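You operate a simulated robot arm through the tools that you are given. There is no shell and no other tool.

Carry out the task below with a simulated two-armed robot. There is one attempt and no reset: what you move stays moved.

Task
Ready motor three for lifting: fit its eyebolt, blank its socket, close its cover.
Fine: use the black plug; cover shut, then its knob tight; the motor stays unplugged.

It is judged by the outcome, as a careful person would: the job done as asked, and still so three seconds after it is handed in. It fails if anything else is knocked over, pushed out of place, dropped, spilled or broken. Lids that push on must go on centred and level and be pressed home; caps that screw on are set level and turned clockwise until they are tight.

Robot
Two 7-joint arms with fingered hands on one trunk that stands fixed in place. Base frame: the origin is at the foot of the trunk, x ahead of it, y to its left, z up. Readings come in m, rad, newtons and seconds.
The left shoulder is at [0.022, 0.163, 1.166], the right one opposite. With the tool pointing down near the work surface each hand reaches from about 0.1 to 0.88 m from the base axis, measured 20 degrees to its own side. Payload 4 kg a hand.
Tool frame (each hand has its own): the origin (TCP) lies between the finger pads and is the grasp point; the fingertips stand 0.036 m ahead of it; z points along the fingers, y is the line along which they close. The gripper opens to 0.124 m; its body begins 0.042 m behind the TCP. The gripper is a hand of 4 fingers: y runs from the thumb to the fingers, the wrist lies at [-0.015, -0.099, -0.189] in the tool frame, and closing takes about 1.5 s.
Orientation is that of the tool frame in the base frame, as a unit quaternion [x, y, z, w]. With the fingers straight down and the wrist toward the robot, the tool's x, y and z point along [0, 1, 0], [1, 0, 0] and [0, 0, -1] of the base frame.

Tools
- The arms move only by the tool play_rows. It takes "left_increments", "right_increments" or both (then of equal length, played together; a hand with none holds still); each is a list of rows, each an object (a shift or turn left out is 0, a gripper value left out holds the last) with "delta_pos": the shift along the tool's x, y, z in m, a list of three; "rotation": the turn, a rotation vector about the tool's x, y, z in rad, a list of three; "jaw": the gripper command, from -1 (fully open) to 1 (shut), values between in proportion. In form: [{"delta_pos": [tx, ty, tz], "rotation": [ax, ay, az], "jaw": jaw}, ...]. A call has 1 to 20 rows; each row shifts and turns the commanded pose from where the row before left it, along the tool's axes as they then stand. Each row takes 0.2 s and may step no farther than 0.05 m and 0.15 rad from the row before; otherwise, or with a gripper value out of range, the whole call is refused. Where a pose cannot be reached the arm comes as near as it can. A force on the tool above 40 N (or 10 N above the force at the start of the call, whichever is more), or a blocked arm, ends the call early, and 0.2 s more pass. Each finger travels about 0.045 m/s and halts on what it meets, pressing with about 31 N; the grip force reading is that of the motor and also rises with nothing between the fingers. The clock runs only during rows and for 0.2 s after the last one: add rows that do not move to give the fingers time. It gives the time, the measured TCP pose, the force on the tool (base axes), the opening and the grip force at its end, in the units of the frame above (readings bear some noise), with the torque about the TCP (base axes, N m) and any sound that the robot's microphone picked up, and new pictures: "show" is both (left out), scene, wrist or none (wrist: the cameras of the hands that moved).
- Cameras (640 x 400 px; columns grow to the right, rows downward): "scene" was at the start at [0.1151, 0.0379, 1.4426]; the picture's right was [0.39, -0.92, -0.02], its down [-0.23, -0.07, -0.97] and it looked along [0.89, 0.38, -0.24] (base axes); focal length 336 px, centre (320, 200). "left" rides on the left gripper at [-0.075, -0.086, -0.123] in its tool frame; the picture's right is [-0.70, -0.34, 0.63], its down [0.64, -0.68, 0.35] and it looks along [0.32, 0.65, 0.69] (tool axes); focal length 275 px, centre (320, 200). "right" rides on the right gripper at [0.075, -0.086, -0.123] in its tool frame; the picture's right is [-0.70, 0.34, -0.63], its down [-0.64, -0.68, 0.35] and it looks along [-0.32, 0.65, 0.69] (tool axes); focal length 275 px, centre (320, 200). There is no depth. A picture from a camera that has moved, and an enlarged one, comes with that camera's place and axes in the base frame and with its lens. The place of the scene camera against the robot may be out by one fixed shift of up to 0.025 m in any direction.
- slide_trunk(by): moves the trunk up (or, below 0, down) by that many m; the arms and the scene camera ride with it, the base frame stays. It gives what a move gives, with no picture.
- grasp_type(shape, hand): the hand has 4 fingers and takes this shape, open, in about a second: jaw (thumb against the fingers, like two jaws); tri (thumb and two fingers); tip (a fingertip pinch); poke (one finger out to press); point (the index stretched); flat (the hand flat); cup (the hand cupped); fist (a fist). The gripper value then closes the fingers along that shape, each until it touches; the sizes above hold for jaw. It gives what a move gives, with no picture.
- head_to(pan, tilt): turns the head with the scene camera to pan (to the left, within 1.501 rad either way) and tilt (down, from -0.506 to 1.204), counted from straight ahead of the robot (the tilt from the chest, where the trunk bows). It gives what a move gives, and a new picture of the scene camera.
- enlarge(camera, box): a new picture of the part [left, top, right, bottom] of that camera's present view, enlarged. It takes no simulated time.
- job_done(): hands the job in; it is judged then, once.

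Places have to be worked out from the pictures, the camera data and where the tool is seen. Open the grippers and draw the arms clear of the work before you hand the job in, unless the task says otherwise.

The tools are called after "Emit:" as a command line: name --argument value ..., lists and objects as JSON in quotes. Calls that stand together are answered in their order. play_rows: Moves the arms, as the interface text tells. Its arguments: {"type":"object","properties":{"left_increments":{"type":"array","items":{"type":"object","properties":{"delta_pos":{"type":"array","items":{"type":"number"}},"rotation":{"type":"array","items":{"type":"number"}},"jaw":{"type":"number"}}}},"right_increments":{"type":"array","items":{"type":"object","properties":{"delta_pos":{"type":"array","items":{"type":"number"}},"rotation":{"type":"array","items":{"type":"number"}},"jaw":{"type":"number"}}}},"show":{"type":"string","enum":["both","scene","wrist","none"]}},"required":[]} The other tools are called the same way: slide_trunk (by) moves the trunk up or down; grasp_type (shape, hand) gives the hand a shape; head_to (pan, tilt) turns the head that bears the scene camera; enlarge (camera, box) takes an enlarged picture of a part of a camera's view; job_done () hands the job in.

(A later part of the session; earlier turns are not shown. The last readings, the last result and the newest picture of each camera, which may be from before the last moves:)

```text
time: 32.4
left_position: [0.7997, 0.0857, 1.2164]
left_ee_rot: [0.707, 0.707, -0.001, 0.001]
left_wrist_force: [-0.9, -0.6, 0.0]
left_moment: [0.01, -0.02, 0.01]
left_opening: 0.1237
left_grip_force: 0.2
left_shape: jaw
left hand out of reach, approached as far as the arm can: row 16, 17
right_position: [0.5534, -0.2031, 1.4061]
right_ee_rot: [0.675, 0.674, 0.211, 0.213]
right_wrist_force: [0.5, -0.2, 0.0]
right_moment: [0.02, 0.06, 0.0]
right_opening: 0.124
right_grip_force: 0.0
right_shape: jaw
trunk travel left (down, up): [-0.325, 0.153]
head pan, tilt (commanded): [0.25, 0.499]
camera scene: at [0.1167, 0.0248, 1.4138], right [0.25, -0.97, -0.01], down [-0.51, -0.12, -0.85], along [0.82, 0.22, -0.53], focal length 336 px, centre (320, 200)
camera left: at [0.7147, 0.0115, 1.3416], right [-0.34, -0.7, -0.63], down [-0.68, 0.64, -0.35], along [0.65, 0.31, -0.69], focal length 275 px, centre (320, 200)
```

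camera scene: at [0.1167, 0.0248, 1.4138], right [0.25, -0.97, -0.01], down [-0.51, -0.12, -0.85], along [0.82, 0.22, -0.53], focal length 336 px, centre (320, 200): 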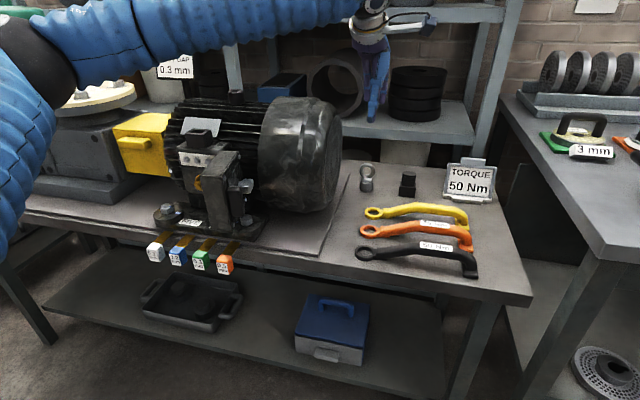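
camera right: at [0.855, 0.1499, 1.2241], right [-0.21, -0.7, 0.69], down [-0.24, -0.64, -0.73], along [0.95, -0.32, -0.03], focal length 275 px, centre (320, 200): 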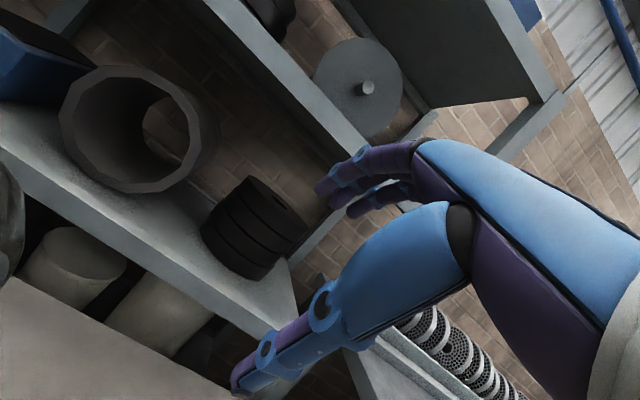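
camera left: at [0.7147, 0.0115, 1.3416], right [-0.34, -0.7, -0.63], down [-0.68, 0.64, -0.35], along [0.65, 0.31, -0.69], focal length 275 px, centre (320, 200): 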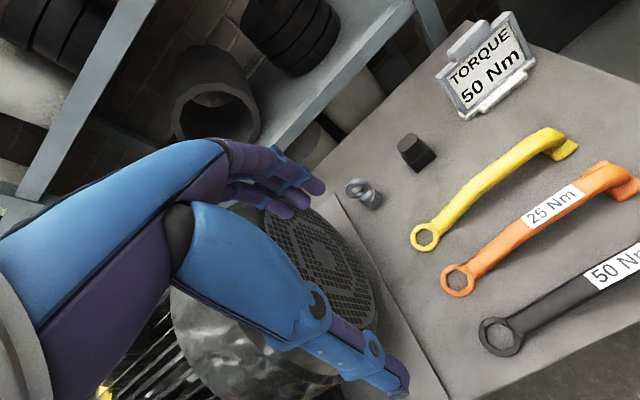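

The left arm hit a posture limit at x≈0.81 with tool-down, with its elbow high to the left. I'll pitch the left tool 45° forward and extend, as worked for the right.

Emit:
play_rows --left_increments '[{"rotation": [-0.131, 0, 0]}, {"rotation": [-0.131, 0, 0]}, {"rotation": [-0.131, 0, 0]}, {"rotation": [-0.131, 0, 0]}, {"rotation": [-0.131, 0, 0]}, {"rotation": [-0.131, 0, 0]}, {"delta_pos": [0.005, 0.0318, 0.0318]}, {"delta_pos": [0.005, 0.0318, 0.0318]}, {"delta_pos": [0.005, 0.0318, 0.0318]}, {"delta_pos": [0.005, 0.0318, 0.0318]}, {"delta_pos": [0.005, 0.0318, 0.0318]}, {}]' --show "scene"

```text
time: 35.0
left_position: [0.9929, 0.1471, 1.224]
left_ee_rot: [0.654, 0.652, 0.271, 0.272]
left_wrist_force: [0.3, -0.5, -0.3]
left_moment: [0.02, 0.0, -0.01]
left_opening: 0.1241
left_grip_force: 0.1
left_shape: jaw
left hand out of reach, approached as far as the arm can: row 10, 11
right_position: [0.5532, -0.2054, 1.4069]
right_ee_rot: [0.675, 0.674, 0.212, 0.213]
right_wrist_force: [-0.4, -0.5, 0.5]
right_moment: [-0.03, 0.02, 0.01]
right_opening: 0.1239
right_grip_force: 0.0
right_shape: jaw
trunk travel left (down, up): [-0.325, 0.153]
head pan, tilt (commanded): [0.25, 0.499]
camera scene: at [0.1159, 0.0238, 1.4139], right [0.25, -0.97, -0.01], down [-0.51, -0.12, -0.85], along [0.82, 0.22, -0.53], focal length 336 px, centre (320, 200)
```

scene: 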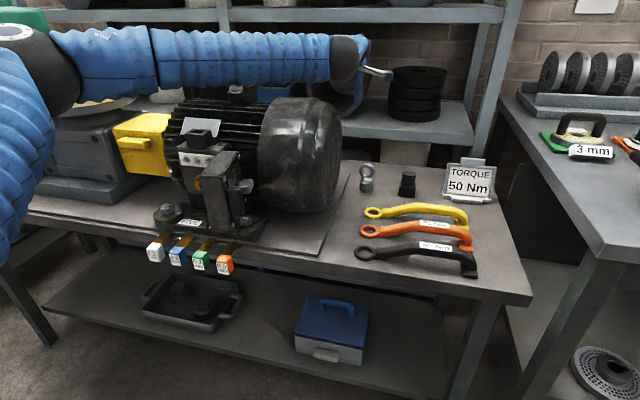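

The left arm hit a joint limit at (0.993, 0.147) with its elbow flared. I'll retract it, then extend it nearly straight at y≈0.48 above the motor so the elbow posture changes, before sweeping right.

Emit:
play_rows --left_increments '[{"delta_pos": [0.0273, -0.0054, -0.0332]}, {"delta_pos": [0.0273, -0.0054, -0.0332]}, {"delta_pos": [0.0273, -0.0054, -0.0332]}, {"delta_pos": [0.0273, -0.0054, -0.0332]}, {"delta_pos": [0.0273, -0.0054, -0.0332]}, {"delta_pos": [0.0273, -0.0054, -0.0332]}, {"delta_pos": [0.0273, -0.0054, -0.0332]}, {"delta_pos": [0.0273, -0.0054, -0.0332]}, {"delta_pos": [0.0273, -0.0054, -0.0332]}, {"delta_pos": [0.0273, -0.0054, -0.0332]}, {"delta_pos": [0.0075, 0.0257, 0.0292]}, {"delta_pos": [0.0075, 0.0257, 0.0292]}, {"delta_pos": [0.0075, 0.0257, 0.0292]}, {"delta_pos": [0.0075, 0.0257, 0.0292]}, {"delta_pos": [0.0075, 0.0257, 0.0292]}, {"delta_pos": [0.0075, 0.0257, 0.0292]}, {"delta_pos": [0.0075, 0.0257, 0.0292]}, {"delta_pos": [0.0075, 0.0257, 0.0292]}, {}]' --show "both"

```text
time: 39.0
left_position: [1.0309, 0.4816, 1.4009]
left_ee_rot: [0.653, 0.653, 0.271, 0.272]
left_wrist_force: [-0.1, -0.2, -0.2]
left_moment: [0.03, 0.01, -0.03]
left_opening: 0.1241
left_grip_force: 0.1
left_shape: jaw
right_position: [0.5502, -0.2019, 1.4071]
right_ee_rot: [0.674, 0.674, 0.213, 0.214]
right_wrist_force: [-0.2, -0.5, 0.2]
right_moment: [-0.03, 0.01, -0.03]
right_opening: 0.1241
right_grip_force: 0.0
right_shape: jaw
trunk travel left (down, up): [-0.325, 0.153]
head pan, tilt (commanded): [0.25, 0.499]
camera scene: at [0.1143, 0.0254, 1.4141], right [0.25, -0.97, -0.01], down [-0.51, -0.12, -0.85], along [0.82, 0.22, -0.53], focal length 336 px, centre (320, 200)
camera left: at [0.8829, 0.4066, 1.4291], right [0.21, -0.7, -0.69], down [-0.24, 0.64, -0.73], along [0.95, 0.32, -0.03], focal length 275 px, centre (320, 200)
```

scene: 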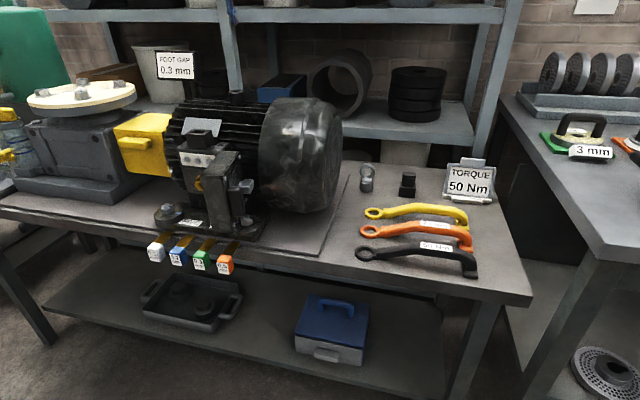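
left: 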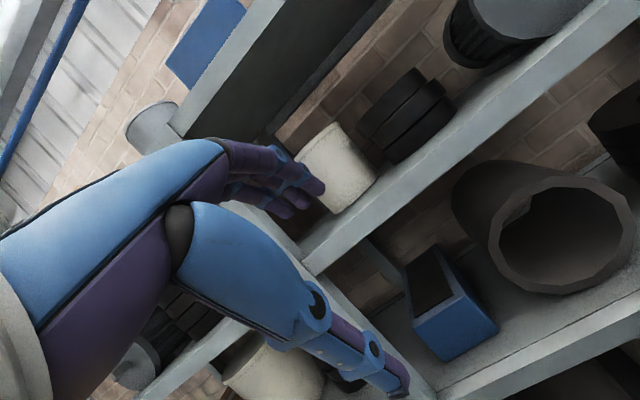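

The left arm is well extended at (1.031, 0.482, 1.401). Now sweep right at about this height toward y≈0.12.

Emit:
play_rows --left_increments '[{"delta_pos": [-0.04, -0.0024, 0.0055]}, {"delta_pos": [-0.04, -0.0024, 0.0055]}, {"delta_pos": [-0.04, -0.0024, 0.0055]}, {"delta_pos": [-0.04, -0.0024, 0.0055]}, {"delta_pos": [-0.04, -0.0024, 0.0055]}, {"delta_pos": [-0.04, -0.0024, 0.0055]}, {"delta_pos": [-0.04, -0.0024, 0.0055]}, {"delta_pos": [-0.04, -0.0024, 0.0055]}, {"delta_pos": [-0.04, -0.0024, 0.0055]}, {}]' --show "scene"

```text
time: 41.2
left_position: [1.0445, 0.2293, 1.3656]
left_ee_rot: [0.653, 0.653, 0.272, 0.271]
left_wrist_force: [-0.6, 0.1, -0.3]
left_moment: [0.01, 0.0, -0.01]
left_opening: 0.1237
left_grip_force: 0.0
left_shape: jaw
left hand out of reach, approached as far as the arm can: row 7, 8, 9
right_position: [0.5519, -0.2042, 1.4063]
right_ee_rot: [0.674, 0.675, 0.212, 0.213]
right_wrist_force: [-0.1, -0.6, -0.4]
right_moment: [0.02, 0.01, -0.01]
right_opening: 0.1238
right_grip_force: 0.0
right_shape: jaw
trunk travel left (down, up): [-0.325, 0.153]
head pan, tilt (commanded): [0.25, 0.499]
camera scene: at [0.1152, 0.0241, 1.414], right [0.25, -0.97, -0.01], down [-0.51, -0.12, -0.85], along [0.82, 0.22, -0.53], focal length 336 px, centre (320, 200)
```

scene: 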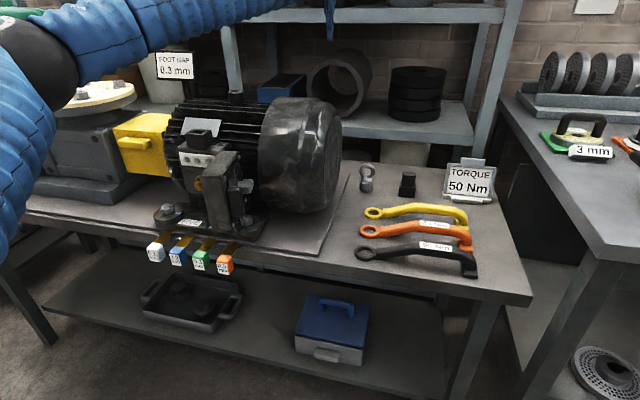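

The limit is wrist deviation when the elbow is bent; a nearly straight left arm with the trunk raised will clear the motor cowl and reach the eyebolt with the tool almost straight down. I raise the trunk first.

Emit:
slide_trunk --by 0.15

```text
time: 43.0
left_position: [1.0216, 0.229, 1.5686]
left_ee_rot: [0.647, 0.645, 0.286, 0.288]
left_wrist_force: [0.0, 0.8, 0.8]
left_moment: [0.0, 0.03, 0.02]
left_opening: 0.1241
left_grip_force: 0.2
left_shape: jaw
right_position: [0.5498, -0.2058, 1.5576]
right_ee_rot: [0.675, 0.674, 0.212, 0.214]
right_wrist_force: [-0.2, 0.1, -0.1]
right_moment: [0.0, 0.01, -0.02]
right_opening: 0.1239
right_grip_force: 0.0
right_shape: jaw
trunk travel left (down, up): [-0.475, 0.003]
head pan, tilt (commanded): [0.25, 0.499]
```

Trunk is up. Now extend the left hand forward and down to about (1.16, 0.2, 1.31), staying pitched.

Emit:
play_rows --left_increments '[{"delta_pos": [0, 0.0049, 0.0427]}, {"delta_pos": [0, 0.0049, 0.0427]}, {"delta_pos": [0, 0.0049, 0.0427]}, {"delta_pos": [0, 0.0049, 0.0427]}, {"delta_pos": [-0.0075, -0.0297, 0.0268]}, {"delta_pos": [-0.0075, -0.0297, 0.0268]}, {"delta_pos": [-0.0075, -0.0297, 0.0268]}, {"delta_pos": [-0.0075, -0.0297, 0.0268]}, {}]' --show "scene"

```text
time: 45.0
left_position: [1.0184, 0.1987, 1.4073]
left_ee_rot: [0.645, 0.646, 0.288, 0.288]
left_wrist_force: [0.1, 0.2, -0.4]
left_moment: [-0.02, 0.0, -0.01]
left_opening: 0.1241
left_grip_force: 0.1
left_shape: jaw
left hand out of reach, approached as far as the arm can: row 1, 2, 3, 4
right_position: [0.5502, -0.2047, 1.5576]
right_ee_rot: [0.674, 0.674, 0.213, 0.214]
right_wrist_force: [-0.3, -0.3, 0.6]
right_moment: [-0.02, 0.01, 0.02]
right_opening: 0.124
right_grip_force: 0.1
right_shape: jaw
trunk travel left (down, up): [-0.475, 0.003]
head pan, tilt (commanded): [0.25, 0.499]
camera scene: at [0.0898, 0.0241, 1.5711], right [0.25, -0.97, 0.0], down [-0.46, -0.12, -0.88], along [0.85, 0.22, -0.48], focal length 336 px, centre (320, 200)
```

scene: 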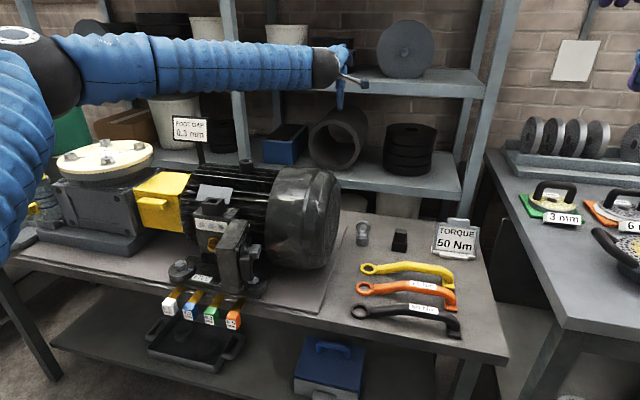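

Extension failed because the forearm crosses strongly and the wrist deviation is at its limit. I'll yaw the left hand clockwise to relieve it, then extend.

Emit:
play_rows --left_increments '[{"rotation": [0, -0.0928, 0.0838]}, {"rotation": [0, -0.0928, 0.0838]}, {"rotation": [0, -0.0928, 0.0838]}, {"rotation": [0, -0.0928, 0.0838]}, {}]' --show "none"

```text
time: 46.2
left_position: [1.0217, 0.1982, 1.4064]
left_ee_rot: [0.786, 0.466, 0.207, 0.349]
left_wrist_force: [0.6, 0.1, -0.2]
left_moment: [-0.02, 0.01, -0.02]
left_opening: 0.1238
left_grip_force: 0.0
left_shape: jaw
right_position: [0.5497, -0.2041, 1.5582]
right_ee_rot: [0.674, 0.674, 0.213, 0.213]
right_wrist_force: [-0.2, 0.7, 0.7]
right_moment: [0.0, -0.03, 0.0]
right_opening: 0.1241
right_grip_force: 0.0
right_shape: jaw
trunk travel left (down, up): [-0.475, 0.003]
head pan, tilt (commanded): [0.25, 0.499]
```

Yaw worked without limit. Extend along the hand's new heading.

Emit:
play_rows --left_increments '[{"delta_pos": [0, 0.0268, 0.0297]}, {"delta_pos": [0, 0.0268, 0.0297]}, {"delta_pos": [0, 0.0268, 0.0297]}, {}]' --show "scene"

```text
time: 47.2
left_position: [1.0413, 0.1868, 1.4083]
left_ee_rot: [0.786, 0.465, 0.207, 0.35]
left_wrist_force: [-0.1, 0.3, -0.7]
left_moment: [0.01, -0.03, 0.0]
left_opening: 0.1238
left_grip_force: 0.1
left_shape: jaw
left hand out of reach, approached as far as the arm can: row 1, 2, 3
right_position: [0.55, -0.2054, 1.5572]
right_ee_rot: [0.675, 0.674, 0.212, 0.214]
right_wrist_force: [1.0, 0.0, 0.2]
right_moment: [-0.05, 0.02, 0.0]
right_opening: 0.1241
right_grip_force: 0.1
right_shape: jaw
trunk travel left (down, up): [-0.475, 0.003]
head pan, tilt (commanded): [0.25, 0.499]
camera scene: at [0.0907, 0.024, 1.571], right [0.25, -0.97, 0.0], down [-0.46, -0.12, -0.88], along [0.85, 0.22, -0.48], focal length 336 px, centre (320, 200)
```

scene: 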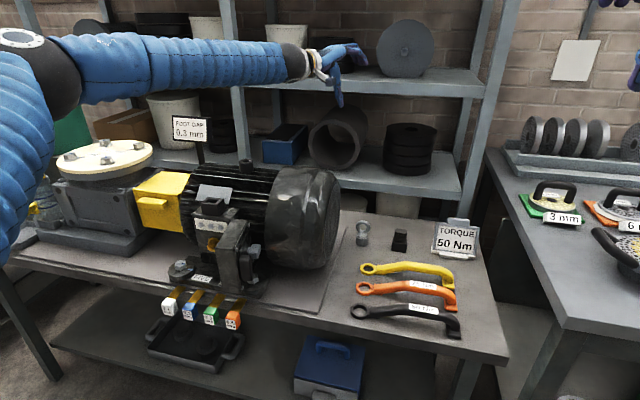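

Still blocked, so it is likely a shoulder limit tied to the left elbow's high, flared posture. I'll look at how the right arm's elbow sits for comparison.

Emit:
head_to --pan -0.8 --tilt 0.4

Emit:
head_to --pan 0.8 --tilt 0.4

```text
time: 48.5
left_position: [1.0398, 0.1883, 1.4084]
left_ee_rot: [0.786, 0.465, 0.209, 0.351]
left_wrist_force: [0.5, 0.0, -0.4]
left_moment: [0.02, 0.0, -0.02]
left_opening: 0.124
left_grip_force: 0.1
left_shape: jaw
right_position: [0.551, -0.2046, 1.5571]
right_ee_rot: [0.674, 0.674, 0.213, 0.214]
right_wrist_force: [-0.5, -0.7, 0.6]
right_moment: [0.02, -0.03, -0.01]
right_opening: 0.124
right_grip_force: 0.1
right_shape: jaw
trunk travel left (down, up): [-0.475, 0.003]
head pan, tilt (commanded): [-0.799, 0.4]
camera scene: at [0.0668, -0.0646, 1.5802], right [-0.72, -0.7, 0.0], down [-0.27, 0.28, -0.92], along [0.64, -0.66, -0.39], focal length 336 px, centre (320, 200)
```

scene: 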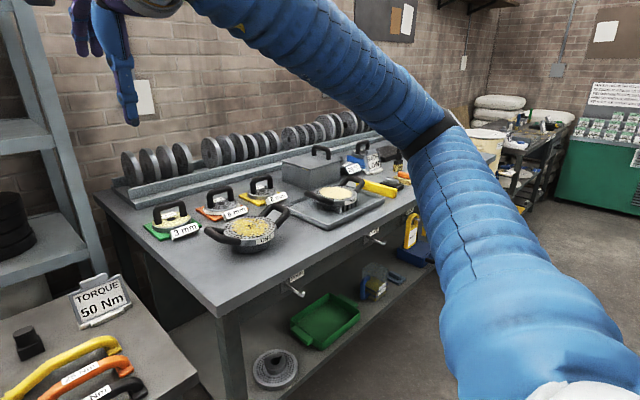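

```text
time: 50.1
left_position: [1.0388, 0.188, 1.4081]
left_ee_rot: [0.786, 0.465, 0.207, 0.351]
left_wrist_force: [-0.5, -0.3, 0.8]
left_moment: [-0.04, -0.04, 0.01]
left_opening: 0.1238
left_grip_force: 0.0
left_shape: jaw
right_position: [0.5502, -0.2048, 1.5574]
right_ee_rot: [0.674, 0.674, 0.213, 0.213]
right_wrist_force: [-0.5, 0.1, 0.5]
right_moment: [0.01, 0.0, -0.02]
right_opening: 0.1241
right_grip_force: 0.2
right_shape: jaw
trunk travel left (down, up): [-0.475, 0.003]
head pan, tilt (commanded): [0.799, 0.4]
camera scene: at [0.0669, 0.068, 1.5802], right [0.72, -0.7, 0.0], down [-0.27, -0.28, -0.92], along [0.64, 0.66, -0.39], focal length 336 px, centre (320, 200)
```

scene: 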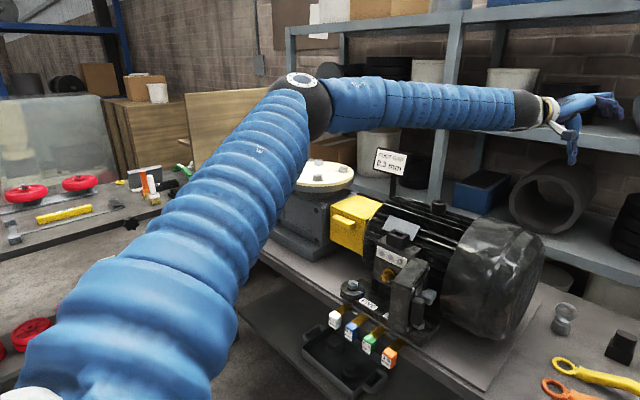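

The left elbow is high and flared (upper arm can't swing further inward in that posture). I'll yaw the hand back, retract, and pitch the fingers upward in free space so the elbow drops.

Emit:
play_rows --left_increments '[{"rotation": [0, 0.0928, -0.0838]}, {"rotation": [0, 0.0928, -0.0838]}, {"rotation": [0, 0.0928, -0.0838]}, {"rotation": [0, 0.0928, -0.0838]}, {"delta_pos": [0.015, -0.0268, -0.0297]}, {"delta_pos": [0.015, -0.0268, -0.0297]}, {"delta_pos": [0.015, -0.0268, -0.0297]}, {"delta_pos": [0.015, -0.0268, -0.0297]}, {"delta_pos": [0.015, -0.0268, -0.0297]}, {"delta_pos": [0.015, -0.0268, -0.0297]}, {"delta_pos": [0.015, -0.0268, -0.0297]}, {"delta_pos": [0.015, -0.0268, -0.0297]}, {"delta_pos": [0.015, -0.0268, -0.0297]}, {"delta_pos": [0.015, -0.0268, -0.0297]}, {"delta_pos": [0.015, -0.0268, -0.0297]}, {}]' --show "none"

Emit:
play_rows --left_increments '[{"rotation": [-0.14, 0, 0]}, {"rotation": [-0.14, 0, 0]}, {"rotation": [-0.14, 0, 0]}, {"rotation": [-0.14, 0, 0]}, {"rotation": [-0.14, 0, 0]}, {"rotation": [-0.14, 0, 0]}, {"rotation": [-0.14, 0, 0]}, {"rotation": [-0.14, 0, 0]}, {"rotation": [-0.14, 0, 0]}, {}]' --show "scene"

```text
time: 53.5
left_position: [0.5818, 0.365, 1.4092]
left_ee_rot: [0.647, 0.646, 0.287, 0.287]
left_wrist_force: [-0.3, 0.2, -0.6]
left_moment: [0.0, 0.02, 0.03]
left_opening: 0.1239
left_grip_force: 0.0
left_shape: jaw
left hand out of reach, approached as far as the arm can: row 3, 4
right_position: [0.5526, -0.2064, 1.5564]
right_ee_rot: [0.675, 0.675, 0.211, 0.212]
right_wrist_force: [0.0, -0.5, -0.5]
right_moment: [-0.02, -0.01, 0.01]
right_opening: 0.124
right_grip_force: 0.0
right_shape: jaw
trunk travel left (down, up): [-0.475, 0.003]
head pan, tilt (commanded): [0.799, 0.4]
```

```text
time: 55.7
left_position: [0.5804, 0.3649, 1.4084]
left_ee_rot: [0.351, 0.352, 0.613, 0.613]
left_wrist_force: [-0.7, -0.2, -0.1]
left_moment: [-0.01, 0.01, 0.02]
left_opening: 0.124
left_grip_force: 0.1
left_shape: jaw
right_position: [0.5495, -0.2031, 1.5564]
right_ee_rot: [0.675, 0.674, 0.212, 0.213]
right_wrist_force: [-0.2, 0.2, 0.6]
right_moment: [0.01, 0.0, 0.0]
right_opening: 0.1239
right_grip_force: 0.0
right_shape: jaw
trunk travel left (down, up): [-0.475, 0.003]
head pan, tilt (commanded): [0.799, 0.4]
camera scene: at [0.0657, 0.0684, 1.5802], right [0.72, -0.7, 0.0], down [-0.27, -0.28, -0.92], along [0.64, 0.66, -0.39], focal length 336 px, centre (320, 200)
```

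scene: 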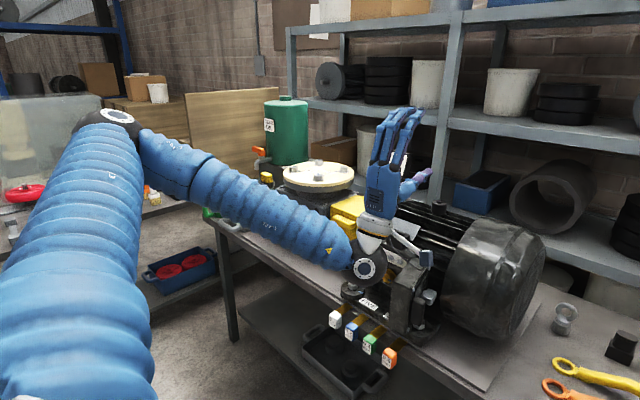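

The elbow stays out. Since the right arm was fine in this zone, I'll put the left back to the left side and re-test the right arm pitched 45° toward the eyebolt area.

Emit:
play_rows --left_increments '[{"rotation": [0.14, 0, 0]}, {"rotation": [0.14, 0, 0]}, {"rotation": [0.14, 0, 0]}, {"rotation": [0.14, 0, 0]}, {"rotation": [0.14, 0, 0]}, {"rotation": [0.14, 0, 0]}, {"rotation": [0.14, 0, 0]}, {"rotation": [0.14, 0, 0]}, {"rotation": [0.14, 0, 0]}, {"delta_pos": [0.045, 0, 0]}, {"delta_pos": [0.045, 0, 0]}, {"delta_pos": [0.045, 0, 0]}, {"delta_pos": [0.045, 0, 0]}, {"delta_pos": [0.045, 0, 0]}, {"delta_pos": [0.045, 0, 0]}]' --right_increments '[{"rotation": [-0.0875, 0, 0]}, {"rotation": [-0.0875, 0, 0]}, {"delta_pos": [0.0212, 0.0136, 0.0354]}, {"delta_pos": [0.0212, 0.0136, 0.0354]}, {"delta_pos": [0.0212, 0.0136, 0.0354]}, {"delta_pos": [0.0212, 0.0136, 0.0354]}, {"delta_pos": [0.0212, 0.0136, 0.0354]}, {"delta_pos": [0.0212, 0.0136, 0.0354]}, {"delta_pos": [0.0212, 0.0136, 0.0354]}, {"delta_pos": [0.0212, 0.0136, 0.0354]}, {"delta_pos": [0.0212, 0.0136, 0.0354]}, {"delta_pos": [0.0212, 0.0136, 0.0354]}, {"delta_pos": [0.0212, 0.0136, 0.0354]}, {"delta_pos": [0.0212, 0.0136, 0.0354]}, {"delta_pos": [0.0212, 0.0136, 0.0354]}]' --show "none"

Emit:
head_to --pan 0.1 --tilt 0.5

```text
time: 58.9
left_position: [0.5809, 0.6381, 1.4119]
left_ee_rot: [0.646, 0.646, 0.287, 0.289]
left_wrist_force: [0.7, 0.0, 0.7]
left_moment: [-0.01, 0.01, -0.03]
left_opening: 0.1239
left_grip_force: 0.1
left_shape: jaw
right_position: [1.0012, 0.071, 1.3541]
right_ee_rot: [0.654, 0.653, 0.268, 0.272]
right_wrist_force: [0.1, -0.1, -0.1]
right_moment: [-0.01, 0.0, 0.0]
right_opening: 0.1238
right_grip_force: 0.1
right_shape: jaw
trunk travel left (down, up): [-0.475, 0.003]
head pan, tilt (commanded): [0.799, 0.4]
```

```text
time: 60.0
left_position: [0.58, 0.6362, 1.413]
left_ee_rot: [0.646, 0.646, 0.287, 0.289]
left_wrist_force: [0.0, 0.3, 0.1]
left_moment: [0.01, 0.01, 0.01]
left_opening: 0.124
left_grip_force: 0.2
left_shape: jaw
right_position: [0.9992, 0.0692, 1.3548]
right_ee_rot: [0.653, 0.653, 0.27, 0.271]
right_wrist_force: [1.1, 0.7, -0.4]
right_moment: [0.03, 0.01, -0.04]
right_opening: 0.1239
right_grip_force: 0.3
right_shape: jaw
trunk travel left (down, up): [-0.475, 0.003]
head pan, tilt (commanded): [0.099, 0.499]
camera scene: at [0.0929, 0.0116, 1.571], right [0.1, -0.99, 0.0], down [-0.48, -0.05, -0.88], along [0.87, 0.09, -0.48], focal length 336 px, centre (320, 200)
```

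scene: 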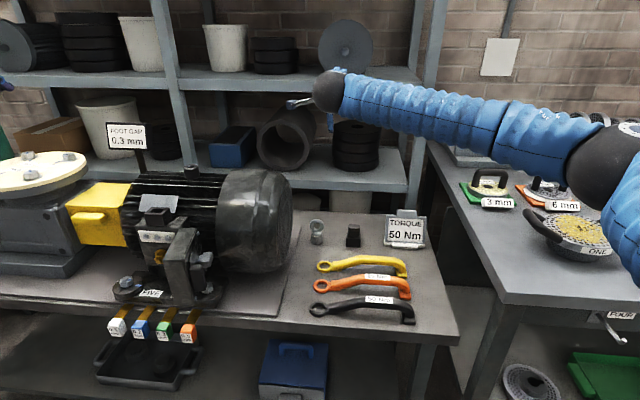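

The right arm's posture is good here. Test whether it can also reach over the boss: sweep left toward (0.94, 0.45, 1.42) at 45° pitch, well above the motor.

Emit:
play_rows --right_increments '[{"delta_pos": [0.038, 0, -0.0085]}, {"delta_pos": [0.038, 0, -0.0085]}, {"delta_pos": [0.038, 0, -0.0085]}, {"delta_pos": [0.038, 0, -0.0085]}, {"delta_pos": [0.038, 0, -0.0085]}, {"delta_pos": [0.038, 0, -0.0085]}, {"delta_pos": [0.038, 0, -0.0085]}, {"delta_pos": [0.038, 0, -0.0085]}, {"delta_pos": [0.038, 0, -0.0085]}, {"delta_pos": [0.038, 0, -0.0085]}, {}]' --show "scene"

```text
time: 62.4
left_position: [0.5791, 0.6364, 1.4118]
left_ee_rot: [0.646, 0.646, 0.287, 0.288]
left_wrist_force: [0.4, -1.0, -0.5]
left_moment: [-0.01, -0.02, 0.0]
left_opening: 0.1237
left_grip_force: 0.0
left_shape: jaw
right_position: [0.9491, 0.3953, 1.4051]
right_ee_rot: [0.653, 0.653, 0.27, 0.271]
right_wrist_force: [-0.2, -0.7, -0.1]
right_moment: [0.01, -0.04, -0.04]
right_opening: 0.1238
right_grip_force: 0.0
right_shape: jaw
right hand out of reach, approached as far as the arm can: row 9, 10
trunk travel left (down, up): [-0.475, 0.003]
head pan, tilt (commanded): [0.099, 0.499]
camera scene: at [0.0925, 0.0125, 1.5711], right [0.1, -0.99, 0.0], down [-0.48, -0.05, -0.88], along [0.87, 0.09, -0.48], focal length 336 px, centre (320, 200)
```

scene: 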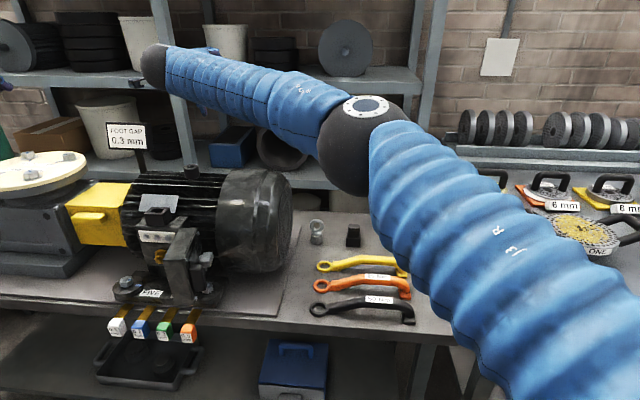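

The right arm reached (0.949, 0.395, 1.405) before its wrist limit. I'll sweep the right back, and at the same time bring the left hand in low and close to try to drop its elbow.

Emit:
play_rows --right_increments '[{"delta_pos": [-0.04, 0, 0]}, {"delta_pos": [-0.04, 0, 0]}, {"delta_pos": [-0.04, 0, 0]}, {"delta_pos": [-0.04, 0, 0]}, {"delta_pos": [-0.04, 0, 0]}, {"delta_pos": [-0.04, 0, 0]}, {"delta_pos": [-0.04, 0, 0]}, {"delta_pos": [-0.04, 0, 0]}, {"delta_pos": [-0.04, 0, 0]}, {"delta_pos": [-0.04, 0, 0]}, {}, {}]' --left_increments '[{}, {}, {}, {"delta_pos": [-0.0222, -0.0318, 0.0062]}, {"delta_pos": [-0.0222, -0.0318, 0.0062]}, {"delta_pos": [-0.0222, -0.0318, 0.0062]}, {"delta_pos": [-0.0222, -0.0318, 0.0062]}, {"delta_pos": [-0.0222, -0.0318, 0.0062]}, {"delta_pos": [-0.0222, -0.0318, 0.0062]}, {"delta_pos": [-0.0222, -0.0318, 0.0062]}, {"delta_pos": [-0.0222, -0.0318, 0.0062]}, {"delta_pos": [-0.0222, -0.0318, 0.0062]}]' --show "none"

Emit:
head_to --pan 1.0 --tilt 0.7

```text
time: 65.0
left_position: [0.4768, 0.4821, 1.1427]
left_ee_rot: [0.647, 0.645, 0.288, 0.288]
left_wrist_force: [-0.4, -0.6, 0.2]
left_moment: [0.0, 0.0, 0.02]
left_opening: 0.1239
left_grip_force: 0.1
left_shape: jaw
left hand out of reach, approached as far as the arm can: row 10, 11, 12
right_position: [0.9505, -0.0074, 1.407]
right_ee_rot: [0.654, 0.653, 0.27, 0.27]
right_wrist_force: [-0.7, -0.4, 0.8]
right_moment: [0.03, -0.02, 0.0]
right_opening: 0.1238
right_grip_force: 0.1
right_shape: jaw
trunk travel left (down, up): [-0.475, 0.003]
head pan, tilt (commanded): [0.099, 0.499]
```

```text
time: 66.2
left_position: [0.477, 0.4823, 1.1416]
left_ee_rot: [0.646, 0.645, 0.287, 0.289]
left_wrist_force: [0.2, -0.2, 0.5]
left_moment: [0.03, 0.01, 0.01]
left_opening: 0.1237
left_grip_force: 0.1
left_shape: jaw
right_position: [0.9506, -0.0059, 1.4066]
right_ee_rot: [0.654, 0.653, 0.27, 0.271]
right_wrist_force: [0.2, 0.0, 0.0]
right_moment: [0.04, 0.01, 0.0]
right_opening: 0.124
right_grip_force: 0.1
right_shape: jaw
trunk travel left (down, up): [-0.475, 0.003]
head pan, tilt (commanded): [1.0, 0.7]
camera scene: at [0.0482, 0.0734, 1.5534], right [0.84, -0.54, 0.0], down [-0.35, -0.54, -0.76], along [0.41, 0.64, -0.64], focal length 336 px, centre (320, 200)
```

scene: 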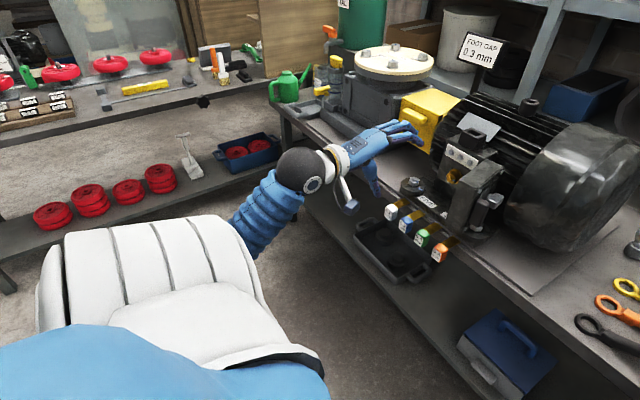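

The left elbow has now dropped below the shoulder. I'll bring the left hand up and right, then extend forward from this posture.

Emit:
play_rows --left_increments '[{"delta_pos": [-0.025, 0.0232, -0.0209]}, {"delta_pos": [-0.025, 0.0232, -0.0209]}, {"delta_pos": [-0.025, 0.0232, -0.0209]}, {"delta_pos": [-0.025, 0.0232, -0.0209]}, {"delta_pos": [-0.025, 0.0232, -0.0209]}, {"delta_pos": [-0.025, 0.0232, -0.0209]}, {"delta_pos": [-0.025, 0.0232, -0.0209]}, {"delta_pos": [-0.025, 0.0232, -0.0209]}, {}]' --right_increments '[{"delta_pos": [-0.04, 0, 0]}, {"delta_pos": [-0.04, 0, 0]}, {"delta_pos": [-0.04, 0, 0]}, {"delta_pos": [-0.04, 0, 0]}, {"delta_pos": [-0.02, -0.03, -0.03]}, {"delta_pos": [-0.02, -0.03, -0.03]}, {"delta_pos": [-0.02, -0.03, -0.03]}, {"delta_pos": [-0.02, -0.03, -0.03]}, {"delta_pos": [-0.02, -0.03, -0.03]}]' --show "scene"

```text
time: 68.2
left_position: [0.5612, 0.3433, 1.3872]
left_ee_rot: [0.645, 0.647, 0.289, 0.287]
left_wrist_force: [0.5, -0.2, -0.2]
left_moment: [0.01, 0.01, -0.03]
left_opening: 0.1238
left_grip_force: 0.0
left_shape: jaw
left hand out of reach, approached as far as the arm can: row 1, 2, 3, 4, 5, 6, 7
right_position: [0.732, -0.2685, 1.4086]
right_ee_rot: [0.652, 0.654, 0.271, 0.271]
right_wrist_force: [-0.3, -0.3, -0.6]
right_moment: [0.0, 0.0, -0.01]
right_opening: 0.1237
right_grip_force: 0.0
right_shape: jaw
trunk travel left (down, up): [-0.475, 0.003]
head pan, tilt (commanded): [1.0, 0.7]
camera scene: at [0.0461, 0.0724, 1.5534], right [0.84, -0.54, 0.0], down [-0.35, -0.54, -0.77], along [0.41, 0.64, -0.64], focal length 336 px, centre (320, 200)
```

scene: 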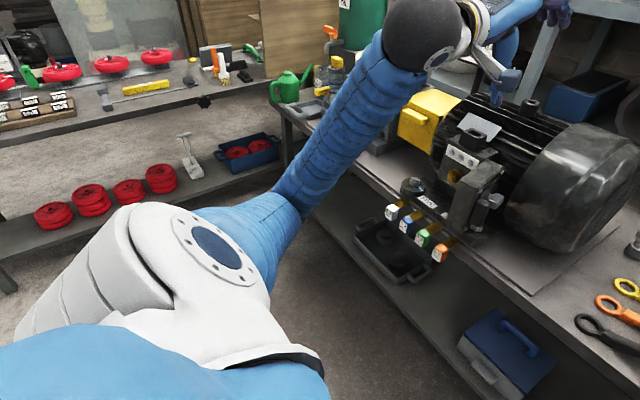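

Now the left arm is in an elbow-down posture. Extend forward toward (1.03, 0.25, 1.39).

Emit:
play_rows --left_increments '[{"delta_pos": [-0.0067, 0.0279, 0.0309]}, {"delta_pos": [-0.0067, 0.0279, 0.0309]}, {"delta_pos": [-0.0067, 0.0279, 0.0309]}, {"delta_pos": [-0.0067, 0.0279, 0.0309]}, {"delta_pos": [-0.0067, 0.0279, 0.0309]}, {"delta_pos": [-0.0067, 0.0279, 0.0309]}, {"delta_pos": [-0.0067, 0.0279, 0.0309]}, {"delta_pos": [-0.0067, 0.0279, 0.0309]}, {"delta_pos": [-0.0067, 0.0279, 0.0309]}, {"delta_pos": [-0.0067, 0.0279, 0.0309]}, {"delta_pos": [-0.0067, 0.0279, 0.0309]}, {}]' --show "none"

Emit:
head_to --pan 0.4 --tilt 0.5

```text
time: 70.8
left_position: [1.0265, 0.2689, 1.3872]
left_ee_rot: [0.645, 0.646, 0.289, 0.289]
left_wrist_force: [0.2, 0.1, -0.5]
left_moment: [0.01, -0.01, 0.0]
left_opening: 0.124
left_grip_force: 0.1
left_shape: jaw
right_position: [0.7345, -0.2678, 1.4084]
right_ee_rot: [0.654, 0.653, 0.27, 0.271]
right_wrist_force: [0.1, 0.2, -0.3]
right_moment: [-0.01, 0.01, 0.0]
right_opening: 0.1238
right_grip_force: 0.1
right_shape: jaw
trunk travel left (down, up): [-0.475, 0.003]
head pan, tilt (commanded): [1.0, 0.7]
```

```text
time: 71.8
left_position: [1.0257, 0.2697, 1.3867]
left_ee_rot: [0.645, 0.646, 0.288, 0.287]
left_wrist_force: [-0.5, 0.4, 0.4]
left_moment: [0.0, -0.03, 0.04]
left_opening: 0.1239
left_grip_force: 0.0
left_shape: jaw
right_position: [0.7347, -0.2673, 1.4078]
right_ee_rot: [0.654, 0.653, 0.27, 0.272]
right_wrist_force: [0.0, 0.3, -0.3]
right_moment: [0.0, -0.01, 0.01]
right_opening: 0.124
right_grip_force: 0.1
right_shape: jaw
trunk travel left (down, up): [-0.475, 0.003]
head pan, tilt (commanded): [0.4, 0.499]
camera scene: at [0.0859, 0.0372, 1.571], right [0.39, -0.92, 0.0], down [-0.44, -0.19, -0.88], along [0.81, 0.34, -0.48], focal length 336 px, centre (320, 200)
```

scene: 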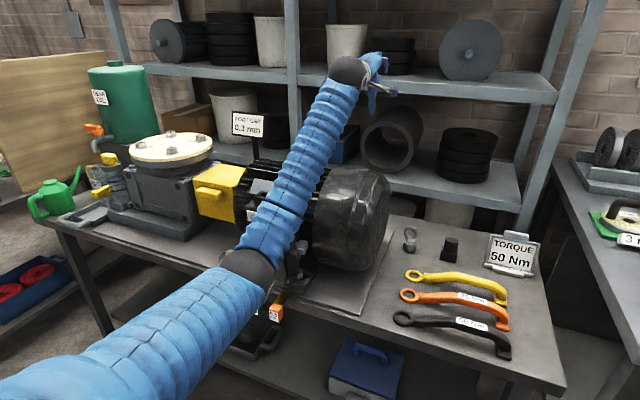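

The left arm is now elbow-down and passes cleanly above the motor. Next I move it to y≈0.12, x≈1.10, z≈1.30, then rotate toward tool-down.

Emit:
play_rows --left_increments '[{"delta_pos": [-0.03, -0.0029, 0.0228]}, {"delta_pos": [-0.03, -0.0029, 0.0228]}, {"delta_pos": [-0.03, -0.0029, 0.0228]}, {"delta_pos": [-0.03, -0.0029, 0.0228]}, {"delta_pos": [-0.03, -0.0029, 0.0228]}, {"rotation": [0.1, 0, 0], "delta_pos": [0, -0.005, 0]}, {"rotation": [0.1, 0, 0], "delta_pos": [0, -0.005, 0]}, {"rotation": [0.1, 0, 0], "delta_pos": [0, -0.005, 0]}, {"rotation": [0.1, 0, 0], "delta_pos": [0, -0.005, 0]}, {"rotation": [0.1, 0, 0], "delta_pos": [0, -0.005, 0]}, {"rotation": [0.1, 0, 0], "delta_pos": [0, -0.005, 0]}, {"rotation": [0.1, 0, 0], "delta_pos": [0, -0.005, 0]}, {}]' --show "both"

```text
time: 74.6
left_position: [1.0685, 0.1175, 1.2788]
left_ee_rot: [0.705, 0.705, 0.048, 0.048]
left_wrist_force: [-0.1, 0.5, -0.4]
left_moment: [0.01, 0.0, -0.02]
left_opening: 0.1241
left_grip_force: 0.1
left_shape: jaw
right_position: [0.7352, -0.2684, 1.4077]
right_ee_rot: [0.654, 0.653, 0.269, 0.271]
right_wrist_force: [0.2, -0.6, 0.8]
right_moment: [-0.03, 0.01, 0.0]
right_opening: 0.1241
right_grip_force: 0.2
right_shape: jaw
trunk travel left (down, up): [-0.475, 0.003]
head pan, tilt (commanded): [0.4, 0.499]
camera scene: at [0.0862, 0.0369, 1.571], right [0.39, -0.92, 0.0], down [-0.44, -0.19, -0.88], along [0.81, 0.34, -0.48], focal length 336 px, centre (320, 200)
camera left: at [0.9677, 0.044, 1.3906], right [-0.25, -0.7, -0.67], down [-0.63, 0.64, -0.44], along [0.74, 0.32, -0.6], focal length 275 px, centre (320, 200)
```

scene: 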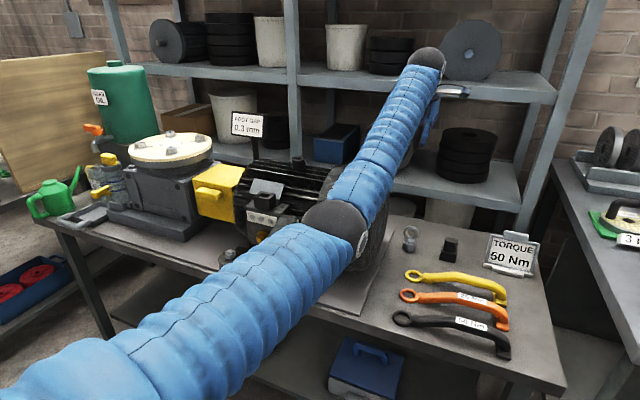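
left: 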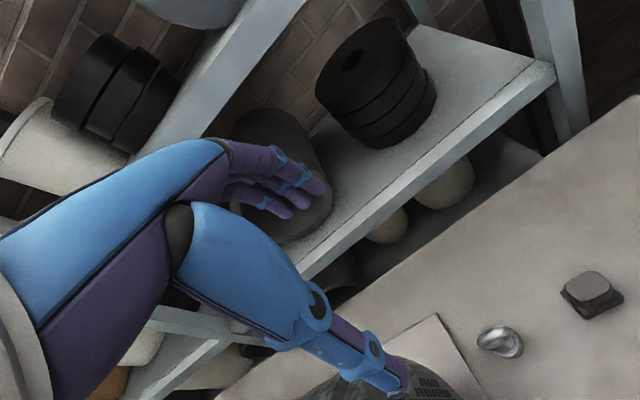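

The left hand is now above the eyebolt at (1.069, 0.118, 1.279), nearly tool-down. I'll enlarge the eyebolt and plug in the left view to refine position and orientation.

Emit:
enlarge --camera "left" --box '[440, 240, 640, 390]'

Emit:
enlarge --camera "scene" --box '[380, 210, 480, 280]'

```text
2.67 times, centred on (540, 315) of left
camera zoom: at [0.9677, 0.044, 1.3906], right [-0.25, -0.7, -0.67], down [-0.63, 0.64, -0.44], along [0.74, 0.32, -0.6], focal length 734 px, centre (-267, -107)
```

zoom: 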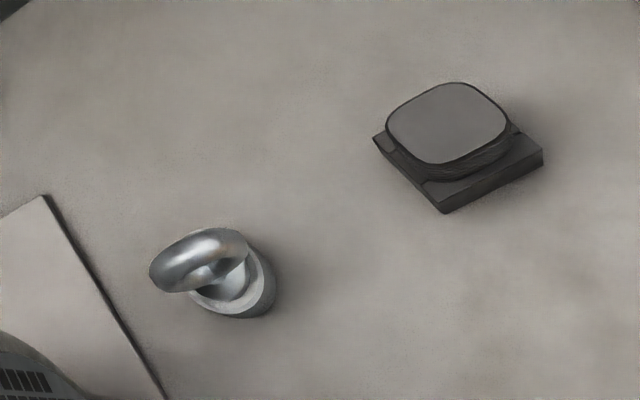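

```text
5.71 times, centred on (430, 245) of scene
camera zoom: at [0.0862, 0.0369, 1.571], right [0.39, -0.92, 0.0], down [-0.44, -0.19, -0.88], along [0.81, 0.34, -0.48], focal length 1921 px, centre (-309, -57)
```

zoom: 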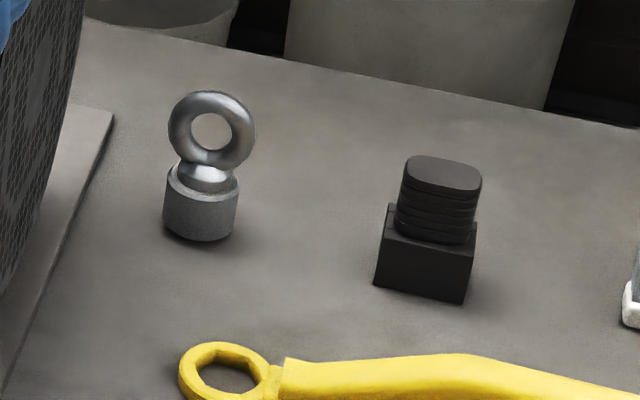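

The ring normal is roughly along x (about −10°), and the eyebolt can rotate in its holder, so a tool-down grip closing along x suits. I straighten the pitch a bit and descend to z≈1.0 for a check.

Emit:
play_rows --left_increments '[{"rotation": [0.09, 0, 0]}, {"delta_pos": [0, -0.002, 0.04]}, {"delta_pos": [0, -0.002, 0.04]}, {"delta_pos": [0, -0.002, 0.04]}, {"delta_pos": [0, -0.002, 0.04]}, {"delta_pos": [0, -0.002, 0.04]}, {"delta_pos": [0, -0.002, 0.04]}, {"delta_pos": [0, -0.002, 0.04]}, {}]' --show "both"

```text
time: 76.6
left_position: [1.0681, 0.1189, 0.9979]
left_ee_rot: [0.707, 0.707, 0.018, 0.017]
left_wrist_force: [-0.1, -0.6, -0.4]
left_moment: [0.0, 0.0, 0.0]
left_opening: 0.1238
left_grip_force: 0.0
left_shape: jaw
right_position: [0.7346, -0.2686, 1.4079]
right_ee_rot: [0.654, 0.653, 0.27, 0.271]
right_wrist_force: [0.1, 0.0, -0.7]
right_moment: [0.02, 0.0, -0.01]
right_opening: 0.1237
right_grip_force: 0.0
right_shape: jaw
trunk travel left (down, up): [-0.475, 0.003]
head pan, tilt (commanded): [0.4, 0.499]
camera scene: at [0.0855, 0.0367, 1.5711], right [0.39, -0.92, 0.0], down [-0.44, -0.19, -0.88], along [0.81, 0.34, -0.48], focal length 336 px, centre (320, 200)
camera left: at [0.9762, 0.044, 1.1186], right [-0.31, -0.7, -0.65], down [-0.66, 0.64, -0.38], along [0.68, 0.32, -0.66], focal length 275 px, centre (320, 200)
```

scene: 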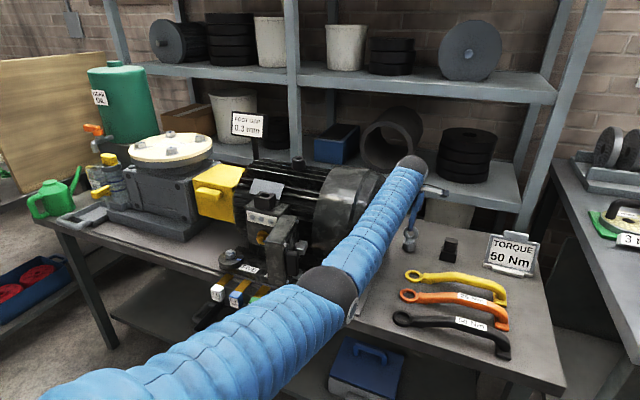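
left: 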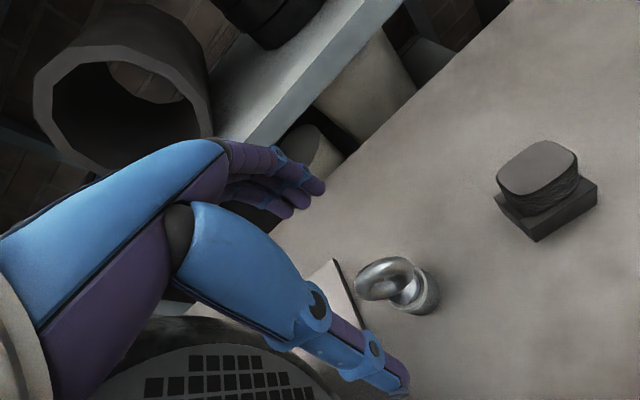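

The ring sits right under the TCP. I descend the last 7 cm slowly to z≈0.926, then check the view before closing.

Emit:
play_rows --left_increments '[{"delta_pos": [-0.001, -0.001, 0.024]}, {"delta_pos": [-0.001, -0.001, 0.024]}, {"delta_pos": [0, -0.001, 0.024]}, {}]' --show "wrist"

Emit:
enlarge --camera "left" --box '[230, 120, 470, 400]'

```text
time: 77.6
left_position: [1.0673, 0.1178, 0.9285]
left_ee_rot: [0.707, 0.707, 0.017, 0.017]
left_wrist_force: [0.7, 0.5, 0.2]
left_moment: [-0.04, -0.02, 0.02]
left_opening: 0.1237
left_grip_force: 0.1
left_shape: jaw
right_position: [0.7344, -0.2681, 1.4071]
right_ee_rot: [0.653, 0.653, 0.271, 0.271]
right_wrist_force: [0.4, 0.5, 0.3]
right_moment: [-0.01, -0.02, 0.01]
right_opening: 0.1237
right_grip_force: 0.0
right_shape: jaw
trunk travel left (down, up): [-0.475, 0.003]
head pan, tilt (commanded): [0.4, 0.499]
camera left: at [0.9767, 0.0437, 1.0479], right [-0.31, -0.7, -0.65], down [-0.66, 0.64, -0.38], along [0.68, 0.32, -0.66], focal length 275 px, centre (320, 200)
```

left: 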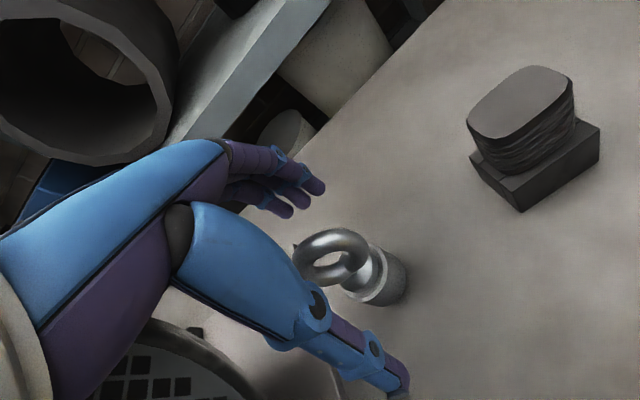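

```text
1.43 times, centred on (350, 260) of left
camera zoom: at [0.9767, 0.0437, 1.0479], right [-0.31, -0.7, -0.65], down [-0.66, 0.64, -0.38], along [0.68, 0.32, -0.66], focal length 393 px, centre (277, 114)
```

zoom: 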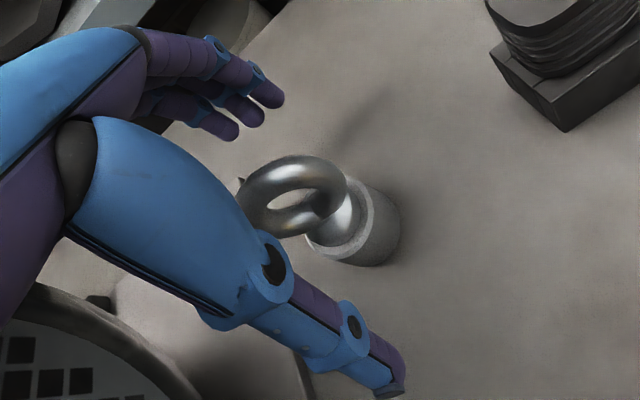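

The ring lies between thumb and fingers as intended. Now I close the left hand on it.

Emit:
play_rows --left_increments '[{"jaw": 0}, {"jaw": 0.4}, {"jaw": 0.7}, {"jaw": 1}, {"jaw": 1}, {"jaw": 1}, {"jaw": 1}, {"jaw": 1}, {"jaw": 1}, {"jaw": 1}]' --show "wrist"

Emit:
enlarge --camera "left" --box '[230, 120, 470, 400]'

```text
time: 79.8
left_position: [1.0681, 0.1198, 0.9288]
left_ee_rot: [0.707, 0.707, 0.016, 0.017]
left_wrist_force: [4.0, 1.1, 3.1]
left_moment: [0.07, -0.49, -0.03]
left_opening: 0.016
left_grip_force: 30.2
left_shape: jaw
right_position: [0.7339, -0.2687, 1.4072]
right_ee_rot: [0.653, 0.653, 0.27, 0.271]
right_wrist_force: [0.4, 0.2, -0.8]
right_moment: [-0.01, 0.0, 0.04]
right_opening: 0.124
right_grip_force: 0.1
right_shape: jaw
trunk travel left (down, up): [-0.475, 0.003]
head pan, tilt (commanded): [0.4, 0.499]
camera left: at [0.9769, 0.044, 1.0481], right [-0.31, -0.7, -0.65], down [-0.66, 0.64, -0.38], along [0.68, 0.32, -0.66], focal length 275 px, centre (320, 200)
```

left: 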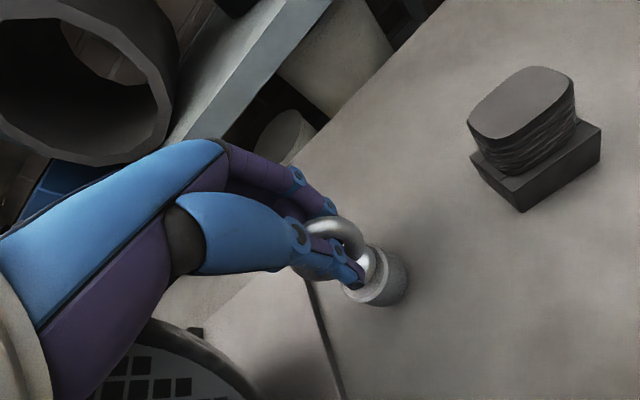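

```text
1.43 times, centred on (350, 260) of left
camera zoom: at [0.9769, 0.044, 1.0481], right [-0.31, -0.7, -0.65], down [-0.66, 0.64, -0.38], along [0.68, 0.32, -0.66], focal length 393 px, centre (277, 114)
```

zoom: 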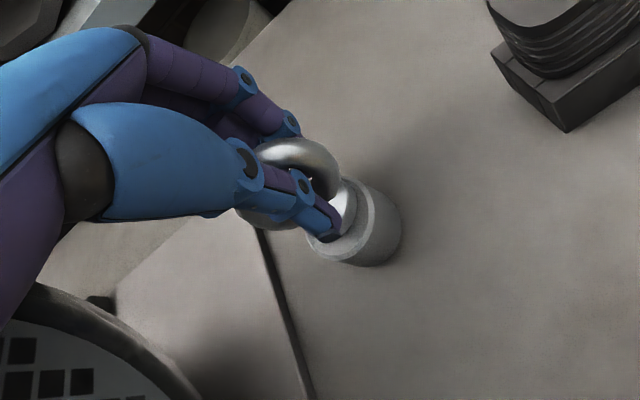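

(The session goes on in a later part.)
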